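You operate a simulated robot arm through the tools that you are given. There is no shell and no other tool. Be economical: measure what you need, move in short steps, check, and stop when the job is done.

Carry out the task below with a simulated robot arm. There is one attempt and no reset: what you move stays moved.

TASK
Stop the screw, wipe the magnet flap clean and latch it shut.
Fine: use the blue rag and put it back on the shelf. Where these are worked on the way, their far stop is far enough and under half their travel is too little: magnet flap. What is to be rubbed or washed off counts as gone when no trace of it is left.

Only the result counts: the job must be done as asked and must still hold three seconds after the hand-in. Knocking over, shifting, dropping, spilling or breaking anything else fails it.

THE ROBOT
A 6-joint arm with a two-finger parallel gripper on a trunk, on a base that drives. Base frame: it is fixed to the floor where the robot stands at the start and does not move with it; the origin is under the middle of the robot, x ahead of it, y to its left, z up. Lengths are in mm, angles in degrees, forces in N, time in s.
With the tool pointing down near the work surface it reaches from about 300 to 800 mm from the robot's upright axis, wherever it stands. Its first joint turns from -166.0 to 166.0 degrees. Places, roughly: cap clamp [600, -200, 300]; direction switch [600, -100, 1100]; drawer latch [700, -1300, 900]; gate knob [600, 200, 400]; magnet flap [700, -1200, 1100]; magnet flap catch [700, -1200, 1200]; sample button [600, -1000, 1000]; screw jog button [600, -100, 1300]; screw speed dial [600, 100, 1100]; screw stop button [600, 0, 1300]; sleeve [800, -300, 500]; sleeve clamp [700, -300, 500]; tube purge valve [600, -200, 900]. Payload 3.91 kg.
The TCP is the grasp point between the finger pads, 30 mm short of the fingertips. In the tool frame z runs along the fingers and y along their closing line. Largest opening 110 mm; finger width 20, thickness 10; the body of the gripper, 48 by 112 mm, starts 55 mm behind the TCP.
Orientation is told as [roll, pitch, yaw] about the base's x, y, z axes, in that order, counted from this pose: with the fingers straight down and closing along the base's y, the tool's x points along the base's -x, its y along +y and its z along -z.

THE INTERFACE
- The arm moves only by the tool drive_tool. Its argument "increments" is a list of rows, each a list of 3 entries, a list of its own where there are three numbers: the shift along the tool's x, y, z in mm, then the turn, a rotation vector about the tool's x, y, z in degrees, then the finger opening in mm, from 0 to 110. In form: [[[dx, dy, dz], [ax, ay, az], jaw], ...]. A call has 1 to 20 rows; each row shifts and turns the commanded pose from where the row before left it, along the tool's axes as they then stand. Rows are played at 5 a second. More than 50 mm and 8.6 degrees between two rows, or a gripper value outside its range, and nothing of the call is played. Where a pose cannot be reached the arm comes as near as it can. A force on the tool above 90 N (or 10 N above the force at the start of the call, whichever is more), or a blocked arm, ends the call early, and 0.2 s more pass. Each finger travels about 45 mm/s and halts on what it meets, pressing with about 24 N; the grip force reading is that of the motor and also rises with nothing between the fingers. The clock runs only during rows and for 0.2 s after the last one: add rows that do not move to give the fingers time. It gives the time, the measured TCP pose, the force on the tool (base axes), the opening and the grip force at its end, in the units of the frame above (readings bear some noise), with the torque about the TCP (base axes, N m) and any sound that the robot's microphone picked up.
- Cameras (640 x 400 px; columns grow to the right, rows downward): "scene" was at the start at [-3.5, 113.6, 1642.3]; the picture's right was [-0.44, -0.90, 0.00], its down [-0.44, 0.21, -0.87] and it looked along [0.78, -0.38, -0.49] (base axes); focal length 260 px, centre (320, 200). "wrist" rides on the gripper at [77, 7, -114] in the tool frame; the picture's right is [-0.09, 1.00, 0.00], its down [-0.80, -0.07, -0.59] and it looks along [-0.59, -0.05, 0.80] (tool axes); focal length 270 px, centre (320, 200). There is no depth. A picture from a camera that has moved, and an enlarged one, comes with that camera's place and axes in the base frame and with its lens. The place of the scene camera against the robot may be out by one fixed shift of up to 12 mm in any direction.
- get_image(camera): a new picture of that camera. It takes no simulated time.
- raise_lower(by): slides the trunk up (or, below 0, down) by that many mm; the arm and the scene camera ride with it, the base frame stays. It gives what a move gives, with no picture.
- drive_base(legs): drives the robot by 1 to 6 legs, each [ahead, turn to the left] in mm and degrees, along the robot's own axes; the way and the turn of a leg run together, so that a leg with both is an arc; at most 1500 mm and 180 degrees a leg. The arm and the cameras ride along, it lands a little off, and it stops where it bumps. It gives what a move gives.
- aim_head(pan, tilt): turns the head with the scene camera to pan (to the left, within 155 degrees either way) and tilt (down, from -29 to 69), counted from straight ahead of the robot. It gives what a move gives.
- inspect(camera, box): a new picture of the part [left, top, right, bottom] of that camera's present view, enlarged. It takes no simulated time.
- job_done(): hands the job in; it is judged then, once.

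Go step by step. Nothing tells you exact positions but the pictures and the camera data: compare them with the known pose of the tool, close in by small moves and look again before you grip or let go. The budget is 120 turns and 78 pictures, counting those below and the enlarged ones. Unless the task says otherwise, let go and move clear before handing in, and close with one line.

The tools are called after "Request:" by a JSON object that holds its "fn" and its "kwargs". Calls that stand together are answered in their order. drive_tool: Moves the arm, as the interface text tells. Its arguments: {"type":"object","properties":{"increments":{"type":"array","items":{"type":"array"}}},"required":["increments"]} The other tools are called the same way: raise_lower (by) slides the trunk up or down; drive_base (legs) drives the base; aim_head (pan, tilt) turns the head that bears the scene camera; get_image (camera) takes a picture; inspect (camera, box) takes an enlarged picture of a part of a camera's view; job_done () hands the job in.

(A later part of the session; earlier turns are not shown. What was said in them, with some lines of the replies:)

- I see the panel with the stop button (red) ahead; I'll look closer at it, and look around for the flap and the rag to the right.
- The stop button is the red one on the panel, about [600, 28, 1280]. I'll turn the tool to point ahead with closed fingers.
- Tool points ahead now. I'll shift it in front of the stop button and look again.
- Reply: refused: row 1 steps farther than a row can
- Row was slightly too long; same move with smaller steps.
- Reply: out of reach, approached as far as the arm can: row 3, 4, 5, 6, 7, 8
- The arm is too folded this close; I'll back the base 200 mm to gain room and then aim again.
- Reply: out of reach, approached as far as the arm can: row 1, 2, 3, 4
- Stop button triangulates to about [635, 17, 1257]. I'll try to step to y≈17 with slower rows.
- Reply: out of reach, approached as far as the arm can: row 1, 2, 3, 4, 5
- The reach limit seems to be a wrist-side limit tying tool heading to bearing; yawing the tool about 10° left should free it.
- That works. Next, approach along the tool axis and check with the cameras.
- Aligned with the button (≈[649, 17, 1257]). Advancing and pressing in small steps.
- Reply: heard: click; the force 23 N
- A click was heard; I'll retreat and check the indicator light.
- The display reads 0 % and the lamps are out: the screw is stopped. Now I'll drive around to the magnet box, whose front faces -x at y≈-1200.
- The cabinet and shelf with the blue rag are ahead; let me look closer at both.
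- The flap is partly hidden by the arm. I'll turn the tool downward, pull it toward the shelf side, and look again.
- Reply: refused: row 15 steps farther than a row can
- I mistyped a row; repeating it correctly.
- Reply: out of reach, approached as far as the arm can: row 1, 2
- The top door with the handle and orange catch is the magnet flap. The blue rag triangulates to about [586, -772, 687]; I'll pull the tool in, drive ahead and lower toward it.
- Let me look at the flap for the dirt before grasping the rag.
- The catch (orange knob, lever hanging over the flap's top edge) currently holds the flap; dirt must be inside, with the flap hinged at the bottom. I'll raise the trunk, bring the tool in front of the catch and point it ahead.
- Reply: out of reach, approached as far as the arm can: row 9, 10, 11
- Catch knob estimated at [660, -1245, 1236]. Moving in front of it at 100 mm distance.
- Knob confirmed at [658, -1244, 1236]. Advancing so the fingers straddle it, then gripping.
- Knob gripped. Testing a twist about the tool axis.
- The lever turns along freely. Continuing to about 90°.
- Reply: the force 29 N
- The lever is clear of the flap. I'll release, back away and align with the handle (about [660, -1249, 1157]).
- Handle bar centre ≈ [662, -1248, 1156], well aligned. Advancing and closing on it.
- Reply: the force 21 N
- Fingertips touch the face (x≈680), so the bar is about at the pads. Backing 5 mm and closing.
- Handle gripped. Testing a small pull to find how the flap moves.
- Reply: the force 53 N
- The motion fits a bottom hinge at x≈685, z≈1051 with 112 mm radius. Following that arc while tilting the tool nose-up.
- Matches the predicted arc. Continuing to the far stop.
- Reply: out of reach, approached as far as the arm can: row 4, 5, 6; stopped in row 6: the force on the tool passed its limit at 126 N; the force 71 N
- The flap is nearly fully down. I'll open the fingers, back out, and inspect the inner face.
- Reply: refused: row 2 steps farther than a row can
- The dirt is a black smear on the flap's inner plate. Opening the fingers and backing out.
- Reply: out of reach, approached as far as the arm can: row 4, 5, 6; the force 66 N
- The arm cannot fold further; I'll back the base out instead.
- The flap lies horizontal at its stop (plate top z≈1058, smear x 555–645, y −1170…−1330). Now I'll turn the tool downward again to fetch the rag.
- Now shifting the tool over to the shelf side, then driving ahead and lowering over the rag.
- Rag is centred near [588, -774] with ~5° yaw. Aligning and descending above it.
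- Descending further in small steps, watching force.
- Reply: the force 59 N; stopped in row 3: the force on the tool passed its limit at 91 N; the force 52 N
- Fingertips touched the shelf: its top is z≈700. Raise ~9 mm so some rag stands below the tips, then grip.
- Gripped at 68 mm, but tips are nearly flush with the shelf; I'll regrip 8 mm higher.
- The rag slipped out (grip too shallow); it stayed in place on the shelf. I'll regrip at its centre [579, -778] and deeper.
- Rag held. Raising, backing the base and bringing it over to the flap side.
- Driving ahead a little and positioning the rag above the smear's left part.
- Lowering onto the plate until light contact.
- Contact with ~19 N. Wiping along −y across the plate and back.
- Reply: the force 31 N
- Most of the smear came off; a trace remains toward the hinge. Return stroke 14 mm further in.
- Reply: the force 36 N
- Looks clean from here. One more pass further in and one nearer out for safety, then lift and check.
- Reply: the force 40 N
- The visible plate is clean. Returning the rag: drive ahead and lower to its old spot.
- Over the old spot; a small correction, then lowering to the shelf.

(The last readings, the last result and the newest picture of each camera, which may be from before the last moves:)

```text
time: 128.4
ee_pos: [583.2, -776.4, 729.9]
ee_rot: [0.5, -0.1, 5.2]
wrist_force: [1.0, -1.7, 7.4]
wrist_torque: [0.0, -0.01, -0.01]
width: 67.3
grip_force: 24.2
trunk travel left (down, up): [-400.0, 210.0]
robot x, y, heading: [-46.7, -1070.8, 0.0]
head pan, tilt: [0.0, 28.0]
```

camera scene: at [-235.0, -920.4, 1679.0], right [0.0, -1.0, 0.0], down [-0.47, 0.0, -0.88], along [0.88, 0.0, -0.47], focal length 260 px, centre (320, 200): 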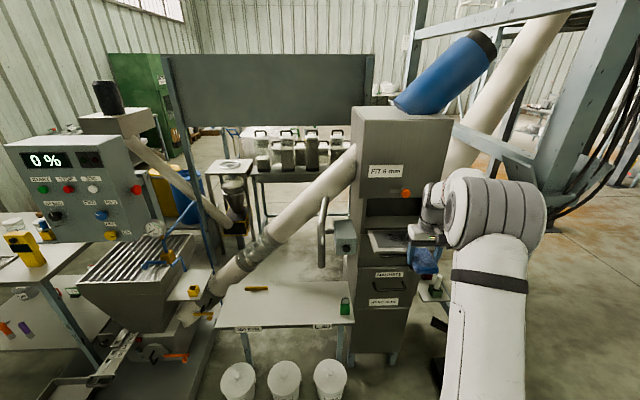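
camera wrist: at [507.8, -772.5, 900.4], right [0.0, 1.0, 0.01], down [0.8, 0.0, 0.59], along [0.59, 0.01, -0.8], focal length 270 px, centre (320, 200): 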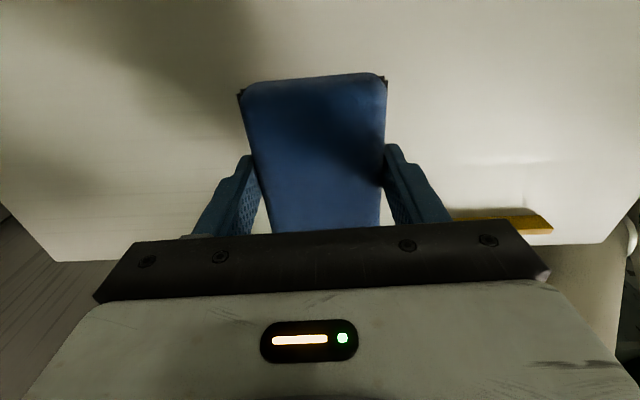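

Rag is on the shelf. Releasing, rising, and backing off toward the flap side.

Request:
{"fn": "drive_tool", "kwargs": {"increments": [[[0, 0, 0], [0, 0, 0], 85], [[0, 0, 0], [0, 0, 0], 90], [[0, 0, 0], [0, 0, 0], 90], [[0, 0, -20], [0, 0, 0], 90], [[0, 0, -40], [0, 0, 0], 90], [[0, 0, -40], [0, 0, 0], 90], [[0, 0, 0], [0, 0, 0], 90]]}}

Request:
{"fn": "get_image", "kwargs": {"camera": "wrist"}}

Request:
{"fn": "raise_lower", "kwargs": {"by": 80}}

Request:
{"fn": "drive_base", "kwargs": {"legs": [[-190, 0]]}}

Request:
{"fn": "drive_tool", "kwargs": {"increments": [[[0, 0, -40], [0, 0, 5], 60], [[0, 0, -40], [0, 0, 0], 0], [[0, -48, 0], [0, 0, 0], 0], [[0, -48, 0], [0, 0, 0], 0], [[0, -48, 0], [0, 0, 0], 0], [[0, -48, 0], [0, 0, 0], 0], [[0, -48, 0], [0, 0, 0], 0], [[0, -48, 0], [0, 0, 0], 0], [[0, -48, 0], [0, 0, 0], 0], [[0, -48, 0], [0, 0, 0], 0], [[0, 0, 0], [0, 0, 0], 0]]}}

Request:
{"fn": "get_image", "kwargs": {"camera": "scene"}}

```text
time: 130.0
ee_pos: [583.4, -778.0, 830.6]
ee_rot: [0.3, 0.0, 5.1]
wrist_force: [0.1, -0.3, -0.2]
wrist_torque: [0.01, -0.01, 0.03]
width: 90.0
grip_force: 0.1
trunk travel left (down, up): [-400.0, 210.0]
robot x, y, heading: [-49.9, -1074.2, -0.2]
head pan, tilt: [0.0, 28.0]
```

```text
16 pictures are left
camera wrist: at [505.8, -780.1, 946.5], right [0.0, 1.0, 0.01], down [0.8, 0.0, 0.59], along [0.59, 0.01, -0.8], focal length 270 px, centre (320, 200)
```

wrist: 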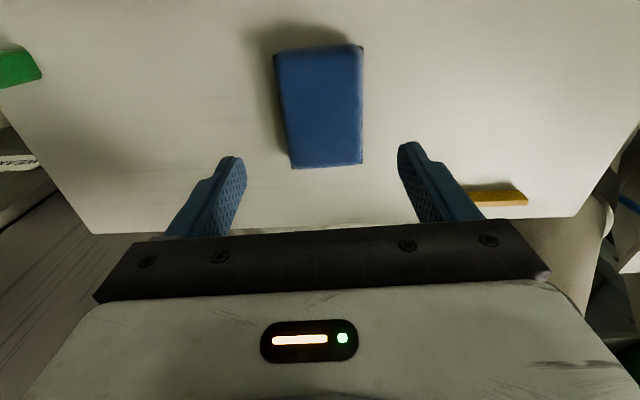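

```text
time: 131.1
ee_pos: [583.4, -777.5, 911.7]
ee_rot: [0.5, -0.1, 5.1]
wrist_force: [-0.6, -0.2, -0.6]
wrist_torque: [-0.02, -0.01, -0.02]
width: 89.7
grip_force: 0.1
trunk travel left (down, up): [-480.0, 130.0]
robot x, y, heading: [-44.7, -1074.8, 0.0]
head pan, tilt: [0.0, 28.0]
```

```text
time: 132.7
ee_pos: [392.2, -779.6, 911.9]
ee_rot: [0.4, 0.0, 5.1]
wrist_force: [-0.3, 0.3, 0.0]
wrist_torque: [-0.02, 0.01, 0.01]
width: 90.1
grip_force: 0.1
trunk travel left (down, up): [-480.0, 130.0]
robot x, y, heading: [-238.7, -1075.4, -0.0]
head pan, tilt: [0.0, 28.0]
```

```text
time: 135.1
ee_pos: [393.4, -1161.4, 988.1]
ee_rot: [0.4, 0.0, 0.1]
wrist_force: [0.8, -0.7, -0.7]
wrist_torque: [0.05, 0.0, 0.0]
width: 0.0
grip_force: 23.8
trunk travel left (down, up): [-480.0, 130.0]
robot x, y, heading: [-236.1, -1073.0, 0.1]
head pan, tilt: [0.0, 28.0]
```

```text
15 pictures are left
camera scene: at [-231.8, -921.0, 1549.1], right [0.0, -1.0, 0.0], down [-0.47, 0.0, -0.88], along [0.88, 0.0, -0.47], focal length 260 px, centre (320, 200)
```

scene: 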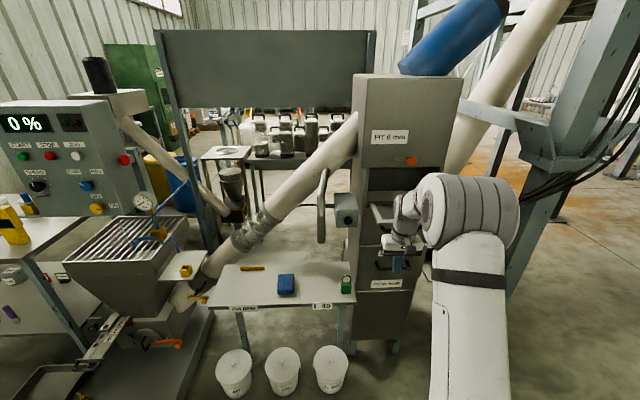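

Rag is back. Quick check of the plate's left half before closing.

Request:
{"fn": "inspect", "kwargs": {"camera": "scene", "box": [350, 180, 450, 250]}}

Request:
{"fn": "drive_tool", "kwargs": {"increments": [[[0, 0, 0], [0, -8.2, 0], 0], [[0, 0, 0], [0, -8.2, 0], 0], [[0, 0, 0], [0, -8.2, 0], 0], [[0, 0, 0], [0, -8.2, 0], 0], [[0, 0, 0], [0, -8.2, 0], 0], [[0, 0, 0], [0, -8.2, 0], 0], [[0, 0, 0], [0, -8.2, 0], 0], [[0, 0, 0], [0, -8.2, 0], 0], [[0, 0, 0], [0, -8.2, 0], 0], [[0, 0, 0], [0, -8.2, 0], 0], [[0, 0, 0], [0, -8, 0], 0], [[0, 0, 0], [0, 0, 0], 0]]}}

```text
5.71 times, centred on (400, 215) of scene
camera zoom: at [-231.8, -921.0, 1549.1], right [0.0, -1.0, 0.0], down [-0.47, 0.0, -0.88], along [0.88, 0.0, -0.47], focal length 1485 px, centre (-137, 114)
```

zoom: 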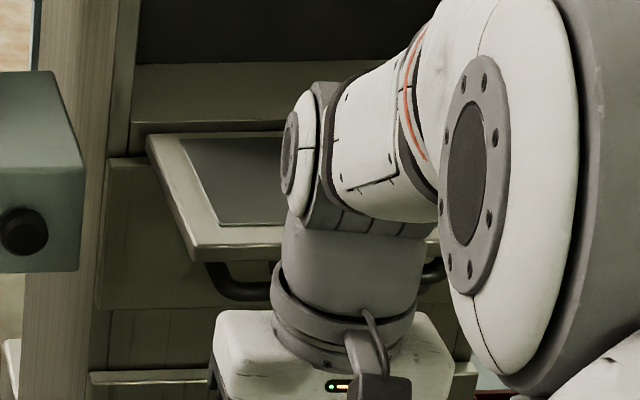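

```text
time: 137.7
ee_pos: [396.5, -1162.8, 993.2]
ee_rot: [32.9, -83.8, -30.8]
wrist_force: [0.2, -0.3, -0.4]
wrist_torque: [0.02, -0.02, -0.02]
width: 0.0
grip_force: 23.3
out of reach, approached as far as the arm can: row 6, 11
trunk travel left (down, up): [-480.0, 130.0]
robot x, y, heading: [-235.1, -1074.2, 0.2]
head pan, tilt: [0.0, 28.0]
```

Request:
{"fn": "inspect", "kwargs": {"camera": "scene", "box": [350, 180, 450, 250]}}

```text
5.71 times, centred on (400, 215) of scene
camera zoom: at [-231.8, -920.9, 1549.1], right [0.0, -1.0, 0.0], down [-0.47, 0.0, -0.88], along [0.88, 0.0, -0.47], focal length 1485 px, centre (-137, 114)
```

zoom: 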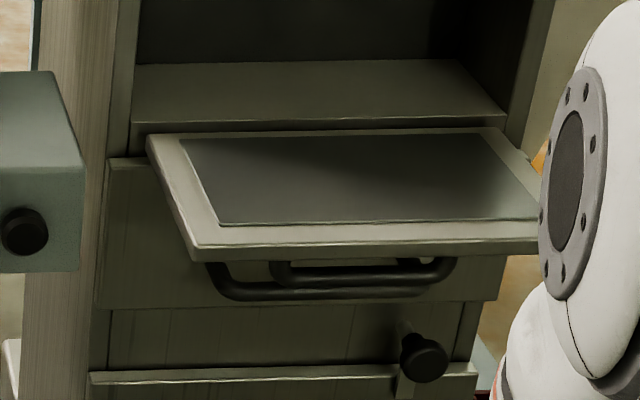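

The plate is completely clean. Driving ahead so the closed fingers come under the flap edge.

Request:
{"fn": "drive_base", "kwargs": {"legs": [[110, 0]]}}

Request:
{"fn": "drive_tool", "kwargs": {"increments": [[[0, 0, 15], [0, 0, 0], 0], [[0, 0, 10], [0, -6, 0], 0], [[0, 0, 0], [0, 0, 0], 0]]}}

Request:
{"fn": "get_image", "kwargs": {"camera": "wrist"}}

```text
time: 138.9
ee_pos: [506.5, -1161.3, 992.9]
ee_rot: [32.4, -83.8, -30.4]
wrist_force: [-0.1, -0.1, 0.4]
wrist_torque: [0.01, 0.01, 0.0]
width: 0.0
grip_force: 24.0
trunk travel left (down, up): [-480.0, 130.0]
robot x, y, heading: [-128.3, -1073.6, 0.1]
head pan, tilt: [0.0, 28.0]
```

```text
time: 139.7
ee_pos: [529.4, -1160.0, 990.0]
ee_rot: [100.4, -86.0, -98.2]
wrist_force: [-0.1, 0.7, -0.2]
wrist_torque: [-0.01, 0.0, 0.01]
width: 0.0
grip_force: 24.0
trunk travel left (down, up): [-480.0, 130.0]
robot x, y, heading: [-127.8, -1070.6, 0.4]
head pan, tilt: [0.0, 28.0]
```

```text
12 pictures are left
camera wrist: at [415.7, -1152.9, 913.4], right [-0.04, 0.99, 0.16], down [-0.6, -0.15, 0.79], along [0.8, -0.06, 0.6], focal length 270 px, centre (320, 200)
```

wrist: 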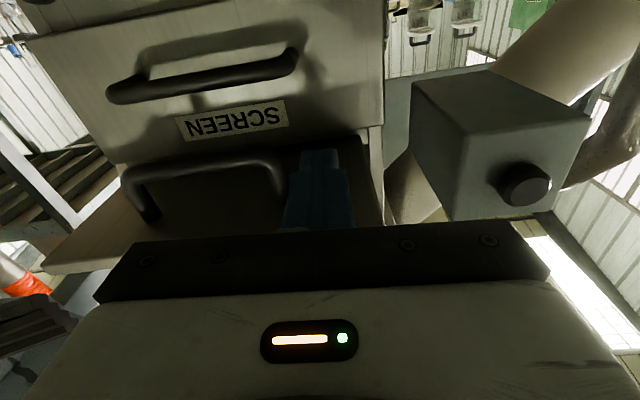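

Fingers sit below the flap beside the handle. Moving 38 mm deeper and lifting.

Request:
{"fn": "drive_tool", "kwargs": {"increments": [[[0, 0, 20], [0, 0, 0], 0], [[0, 0, 20], [0, 0, 0], 0], [[-15, 0, 0], [0, 0, 0], 0], [[-15, 0, 0], [0, 0, 0], 0], [[-15, 0, 0], [0, 0, 0], 0], [[-15, 0, 0], [0, 0, 0], 0], [[0, 0, 0], [0, 0, 0], 0]]}}

```text
time: 141.3
ee_pos: [569.9, -1165.5, 1050.8]
ee_rot: [101.4, -86.5, -99.4]
wrist_force: [-1.0, 0.2, -7.7]
wrist_torque: [-0.03, 0.26, -0.06]
width: 0.1
grip_force: 23.8
out of reach, approached as far as the arm can: row 2
trunk travel left (down, up): [-480.0, 130.0]
robot x, y, heading: [-130.4, -1070.0, 0.3]
head pan, tilt: [0.0, 28.0]
```

Flap is rising with little force. Continuing up, then pushing forward.

Request:
{"fn": "drive_tool", "kwargs": {"increments": [[[-15, 0, 0], [0, 0, 0], 0], [[-15, 0, 0], [0, 0, 0], 0], [[-15, 0, 0], [0, 0, 0], 0], [[-15, 0, 0], [0, 0, 0], 0], [[-15, 0, 0], [0, 0, 0], 0], [[-15, 0, 10], [0, 0, 0], 0], [[-10, 0, 15], [0, 0, 0], 0], [[0, 0, 15], [0, 0, 0], 0], [[0, 0, 15], [0, 0, 0], 0], [[0, 0, 0], [0, 0, 0], 0]]}}

Request:
{"fn": "get_image", "kwargs": {"camera": "scene"}}

```text
time: 143.5
ee_pos: [622.4, -1169.5, 1151.4]
ee_rot: [102.2, -86.7, -100.2]
wrist_force: [-1.7, -0.3, 0.0]
wrist_torque: [0.04, 0.01, -0.03]
width: 0.0
grip_force: 23.6
trunk travel left (down, up): [-480.0, 130.0]
robot x, y, heading: [-130.3, -1072.6, -0.2]
head pan, tilt: [0.0, 28.0]
```

```text
11 pictures are left
camera scene: at [-123.4, -920.5, 1549.0], right [0.0, -1.0, 0.0], down [-0.47, 0.0, -0.88], along [0.88, 0.0, -0.47], focal length 260 px, centre (320, 200)
```

scene: 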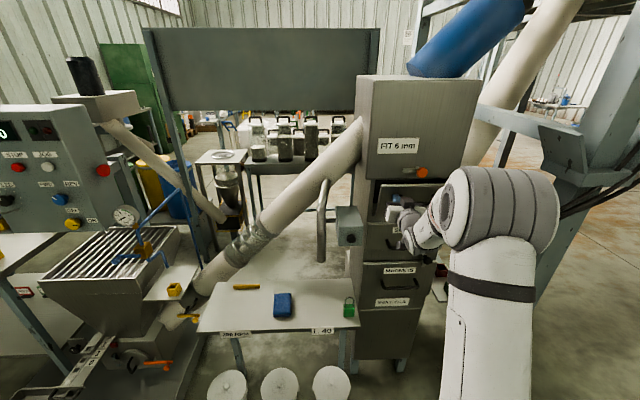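

Pushing the rest of the way until firm contact.

Request:
{"fn": "drive_tool", "kwargs": {"increments": [[[0, 0, 10], [0, 0, 0], 0], [[0, 0, 10], [0, 0, 0], 0], [[0, 0, 8], [0, 0, 0], 0], [[0, 0, 6], [0, 0, 0], 0], [[0, 0, 0], [0, 0, 0], 0]]}}

Request:
{"fn": "inspect", "kwargs": {"camera": "scene", "box": [340, 120, 480, 260]}}

```text
time: 144.7
ee_pos: [646.7, -1167.3, 1154.4]
ee_rot: [98.2, -86.6, -96.3]
wrist_force: [-68.8, 3.0, -17.2]
wrist_torque: [-0.51, 1.13, 0.32]
width: 0.0
grip_force: 24.0
trunk travel left (down, up): [-480.0, 130.0]
robot x, y, heading: [-131.3, -1070.9, 0.1]
head pan, tilt: [0.0, 28.0]
```

```text
2.86 times, centred on (410, 190) of scene
camera zoom: at [-133.4, -920.2, 1548.8], right [0.0, -1.0, 0.0], down [-0.46, 0.0, -0.89], along [0.89, 0.0, -0.46], focal length 743 px, centre (63, 229)
```

zoom: 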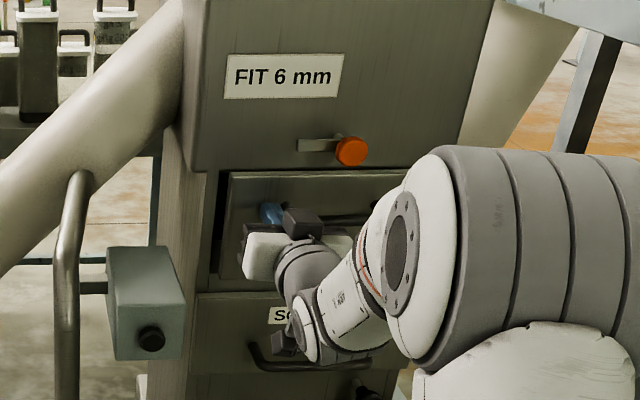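

The flap is shut against its frame. Backing off to see whether it stays.

Request:
{"fn": "drive_tool", "kwargs": {"increments": [[[0, 0, -12], [0, 0, 0], 0], [[0, 0, -25], [0, 0, 0], 0], [[0, 0, -30], [0, 0, 0], 0], [[0, 0, -30], [0, 0, 0], 0], [[0, 0, 0], [0, 0, 0], 60], [[0, 0, 0], [0, 0, 0], 75], [[0, 0, 0], [0, 0, 0], 75]]}}

Request:
{"fn": "get_image", "kwargs": {"camera": "wrist"}}

```text
time: 146.3
ee_pos: [559.1, -1173.2, 1153.2]
ee_rot: [102.9, -86.6, -100.9]
wrist_force: [-0.1, -0.2, 0.1]
wrist_torque: [0.01, -0.02, 0.0]
width: 67.6
grip_force: 0.0
trunk travel left (down, up): [-480.0, 130.0]
robot x, y, heading: [-128.5, -1071.1, 0.4]
head pan, tilt: [0.0, 28.0]
```

```text
9 pictures are left
camera wrist: at [445.5, -1166.0, 1075.1], right [-0.04, 0.99, 0.15], down [-0.6, -0.14, 0.79], along [0.8, -0.06, 0.6], focal length 270 px, centre (320, 200)
```

wrist: 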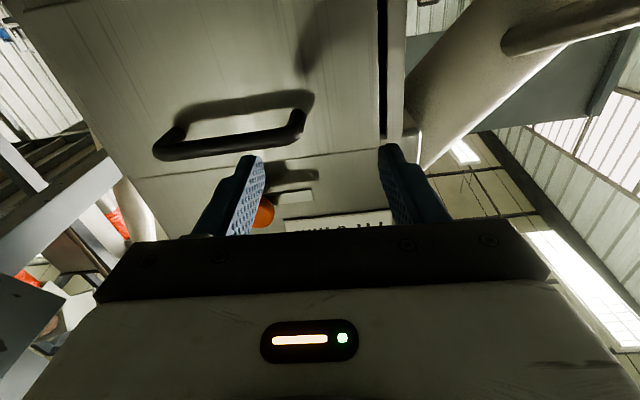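

The flap stays shut by itself. Now aligning with the catch knob, twisted 90° so I can turn it back.

Request:
{"fn": "drive_tool", "kwargs": {"increments": [[[-28, -24, 0], [0, 0, 0], 75], [[-28, -24, 0], [0, 0, 0], 75], [[-27, -23, 0], [0, 0, 0], 75], [[0, 0, 0], [0, 0, 8], 75], [[0, 0, 0], [0, 0, 8], 75], [[0, 0, 0], [0, 0, 8], 75], [[0, 0, 0], [0, 0, 8], 75], [[0, 0, 0], [0, 0, 8], 75], [[0, 0, 0], [0, 0, 8], 75], [[0, 0, 0], [0, 0, 8], 75], [[0, 0, 0], [0, 0, 8], 75], [[0, 0, 0], [0, 0, 8], 75], [[0, 0, 0], [0, 0, 8], 75], [[0, 0, 0], [0, 0, 8], 75], [[0, 0, 0], [0, 0, 0], 75]]}}

Request:
{"fn": "drive_base", "kwargs": {"legs": [[50, 0]]}}

Request:
{"fn": "get_image", "kwargs": {"camera": "wrist"}}

```text
time: 149.5
ee_pos: [560.5, -1247.7, 1230.2]
ee_rot: [90.8, 1.4, -88.1]
wrist_force: [0.3, 0.8, 0.4]
wrist_torque: [0.03, 0.01, -0.02]
width: 75.1
grip_force: 0.0
trunk travel left (down, up): [-480.0, 130.0]
robot x, y, heading: [-130.8, -1072.5, 0.2]
head pan, tilt: [0.0, 28.0]
```

```text
time: 150.4
ee_pos: [612.0, -1248.0, 1229.3]
ee_rot: [90.7, 1.4, -88.0]
wrist_force: [0.7, -0.4, -0.2]
wrist_torque: [0.02, -0.06, 0.0]
width: 75.2
grip_force: 0.0
trunk travel left (down, up): [-480.0, 130.0]
robot x, y, heading: [-77.7, -1070.4, 0.1]
head pan, tilt: [0.0, 28.0]
```

```text
8 pictures are left
camera wrist: at [494.0, -1175.2, 1237.4], right [-0.01, -0.11, 0.99], down [-0.57, -0.82, -0.1], along [0.82, -0.56, -0.06], focal length 270 px, centre (320, 200)
```

wrist: 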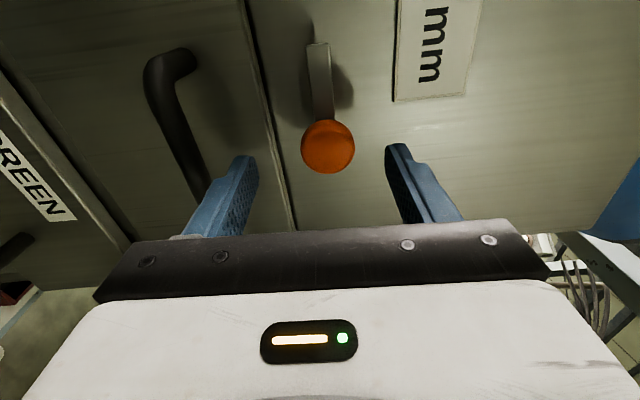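

Aligned within a few mm; correcting, advancing 38 mm and gripping the knob.

Request:
{"fn": "drive_tool", "kwargs": {"increments": [[[3, 6, 10], [0, 0, 0], 75], [[0, 0, 15], [0, 0, 0], 75], [[0, 0, 13], [0, 0, 0], 75], [[0, 0, 0], [0, 0, 0], 40], [[0, 0, 0], [0, 0, 0], 20], [[0, 0, 0], [0, 0, 0], 20], [[0, 0, 0], [0, 0, 0], 20], [[0, 0, 0], [0, 0, 0], 20]]}}

```text
time: 152.2
ee_pos: [648.0, -1240.5, 1234.7]
ee_rot: [90.5, 1.3, -88.0]
wrist_force: [-8.3, 2.2, -15.6]
wrist_torque: [0.01, 0.49, 0.29]
width: 34.1
grip_force: 44.8
trunk travel left (down, up): [-480.0, 130.0]
robot x, y, heading: [-81.7, -1078.2, 0.1]
head pan, tilt: [0.0, 28.0]
```

Knob gripped (34 mm). Turning it back by 90°.

Request:
{"fn": "drive_tool", "kwargs": {"increments": [[[0, 0, 0], [0, 0, -8], 20], [[0, 0, 0], [0, 0, -8], 20], [[0, 0, 0], [0, 0, -8], 20], [[0, 0, 0], [0, 0, -8], 20], [[0, 0, 0], [0, 0, -8], 20], [[0, 0, 0], [0, 0, -8], 20], [[0, 0, 0], [0, 0, -8], 20], [[0, 0, 0], [0, 0, -8], 20], [[0, 0, 0], [0, 0, -8], 20], [[0, 0, 0], [0, 0, -8], 20], [[0, 0, 0], [0, 0, -8], 20], [[0, 0, 0], [0, 0, -2], 20], [[0, 0, 0], [0, 0, 0], 20]]}}

Request:
{"fn": "get_image", "kwargs": {"camera": "wrist"}}

```text
time: 155.0
ee_pos: [649.8, -1243.8, 1238.9]
ee_rot: [130.0, -88.3, -128.1]
wrist_force: [6.3, -6.7, 3.9]
wrist_torque: [0.47, -0.08, 0.32]
width: 33.9
grip_force: 45.0
trunk travel left (down, up): [-480.0, 130.0]
robot x, y, heading: [-80.7, -1073.6, 0.4]
head pan, tilt: [0.0, 28.0]
```

```text
7 pictures are left
camera wrist: at [535.8, -1240.4, 1161.1], right [-0.04, 0.99, 0.11], down [-0.61, -0.11, 0.79], along [0.79, -0.04, 0.61], focal length 270 px, centre (320, 200)
```

wrist: 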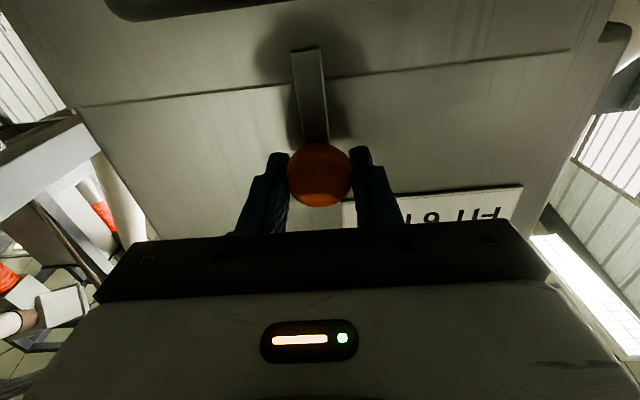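

The lever hangs vertically over the flap edge again. Releasing and backing away to verify.

Request:
{"fn": "drive_tool", "kwargs": {"increments": [[[0, 0, 0], [0, 0, 0], 50], [[0, 0, 0], [0, 0, 0], 70], [[0, 0, 0], [0, 0, 0], 70], [[0, 0, -30], [0, 0, 0], 70], [[0, 0, -40], [0, 0, 0], 70], [[0, 0, -40], [0, 0, 0], 70], [[0, 0, 0], [0, 0, 0], 70]]}}

Request:
{"fn": "drive_base", "kwargs": {"legs": [[-250, 0]]}}

Request:
{"fn": "inspect", "kwargs": {"camera": "wrist", "box": [160, 0, 480, 200]}}

Request:
{"fn": "get_image", "kwargs": {"camera": "scene"}}

```text
time: 156.6
ee_pos: [539.2, -1247.3, 1232.0]
ee_rot: [119.0, -88.5, -117.0]
wrist_force: [0.8, -0.4, 0.1]
wrist_torque: [0.0, -0.01, -0.01]
width: 69.8
grip_force: 0.1
trunk travel left (down, up): [-480.0, 130.0]
robot x, y, heading: [-79.5, -1071.8, 0.0]
head pan, tilt: [0.0, 28.0]
```

```text
time: 158.4
ee_pos: [290.5, -1246.5, 1233.3]
ee_rot: [120.1, -88.4, -118.1]
wrist_force: [-0.1, -0.7, 0.1]
wrist_torque: [0.0, 0.0, 0.0]
width: 70.1
grip_force: 0.1
trunk travel left (down, up): [-480.0, 130.0]
robot x, y, heading: [-326.5, -1072.3, 0.0]
head pan, tilt: [0.0, 28.0]
```

```text
2.00 times, centred on (320, 100) of wrist
camera zoom: at [176.8, -1242.7, 1155.8], right [-0.04, 0.99, 0.11], down [-0.6, -0.11, 0.79], along [0.8, -0.04, 0.6], focal length 541 px, centre (320, 400)
```

zoom: 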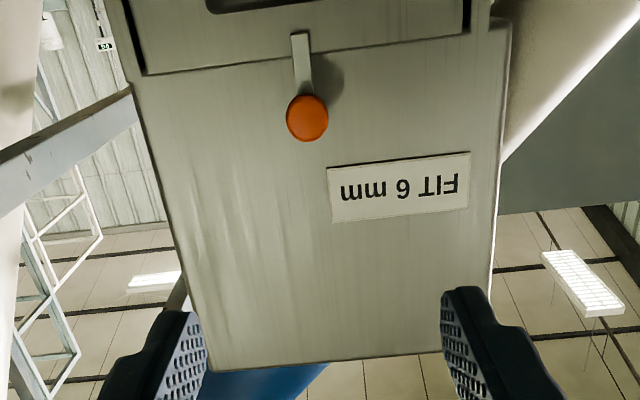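

```text
5 pictures are left
camera scene: at [-323.1, -920.9, 1549.1], right [0.0, -1.0, 0.0], down [-0.47, 0.0, -0.88], along [0.88, 0.0, -0.47], focal length 260 px, centre (320, 200)
```

scene: 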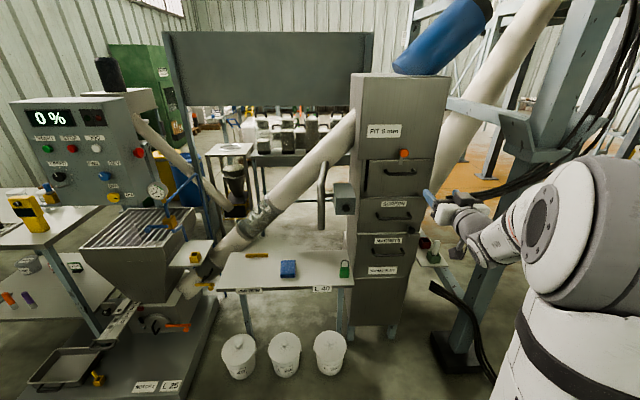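

The screen shows 0 %, the flap is shut with the lever over its edge, and the rag is back on the shelf. The arm is clear, so I'm handing in.

Request:
{"fn": "job_done", "kwargs": {}}

```text
The job is handed in.
```

The screw is stopped (the panel reads 0 %), the magnet flap is wiped clean and latched shut, and the blue rag is back on the shelf.
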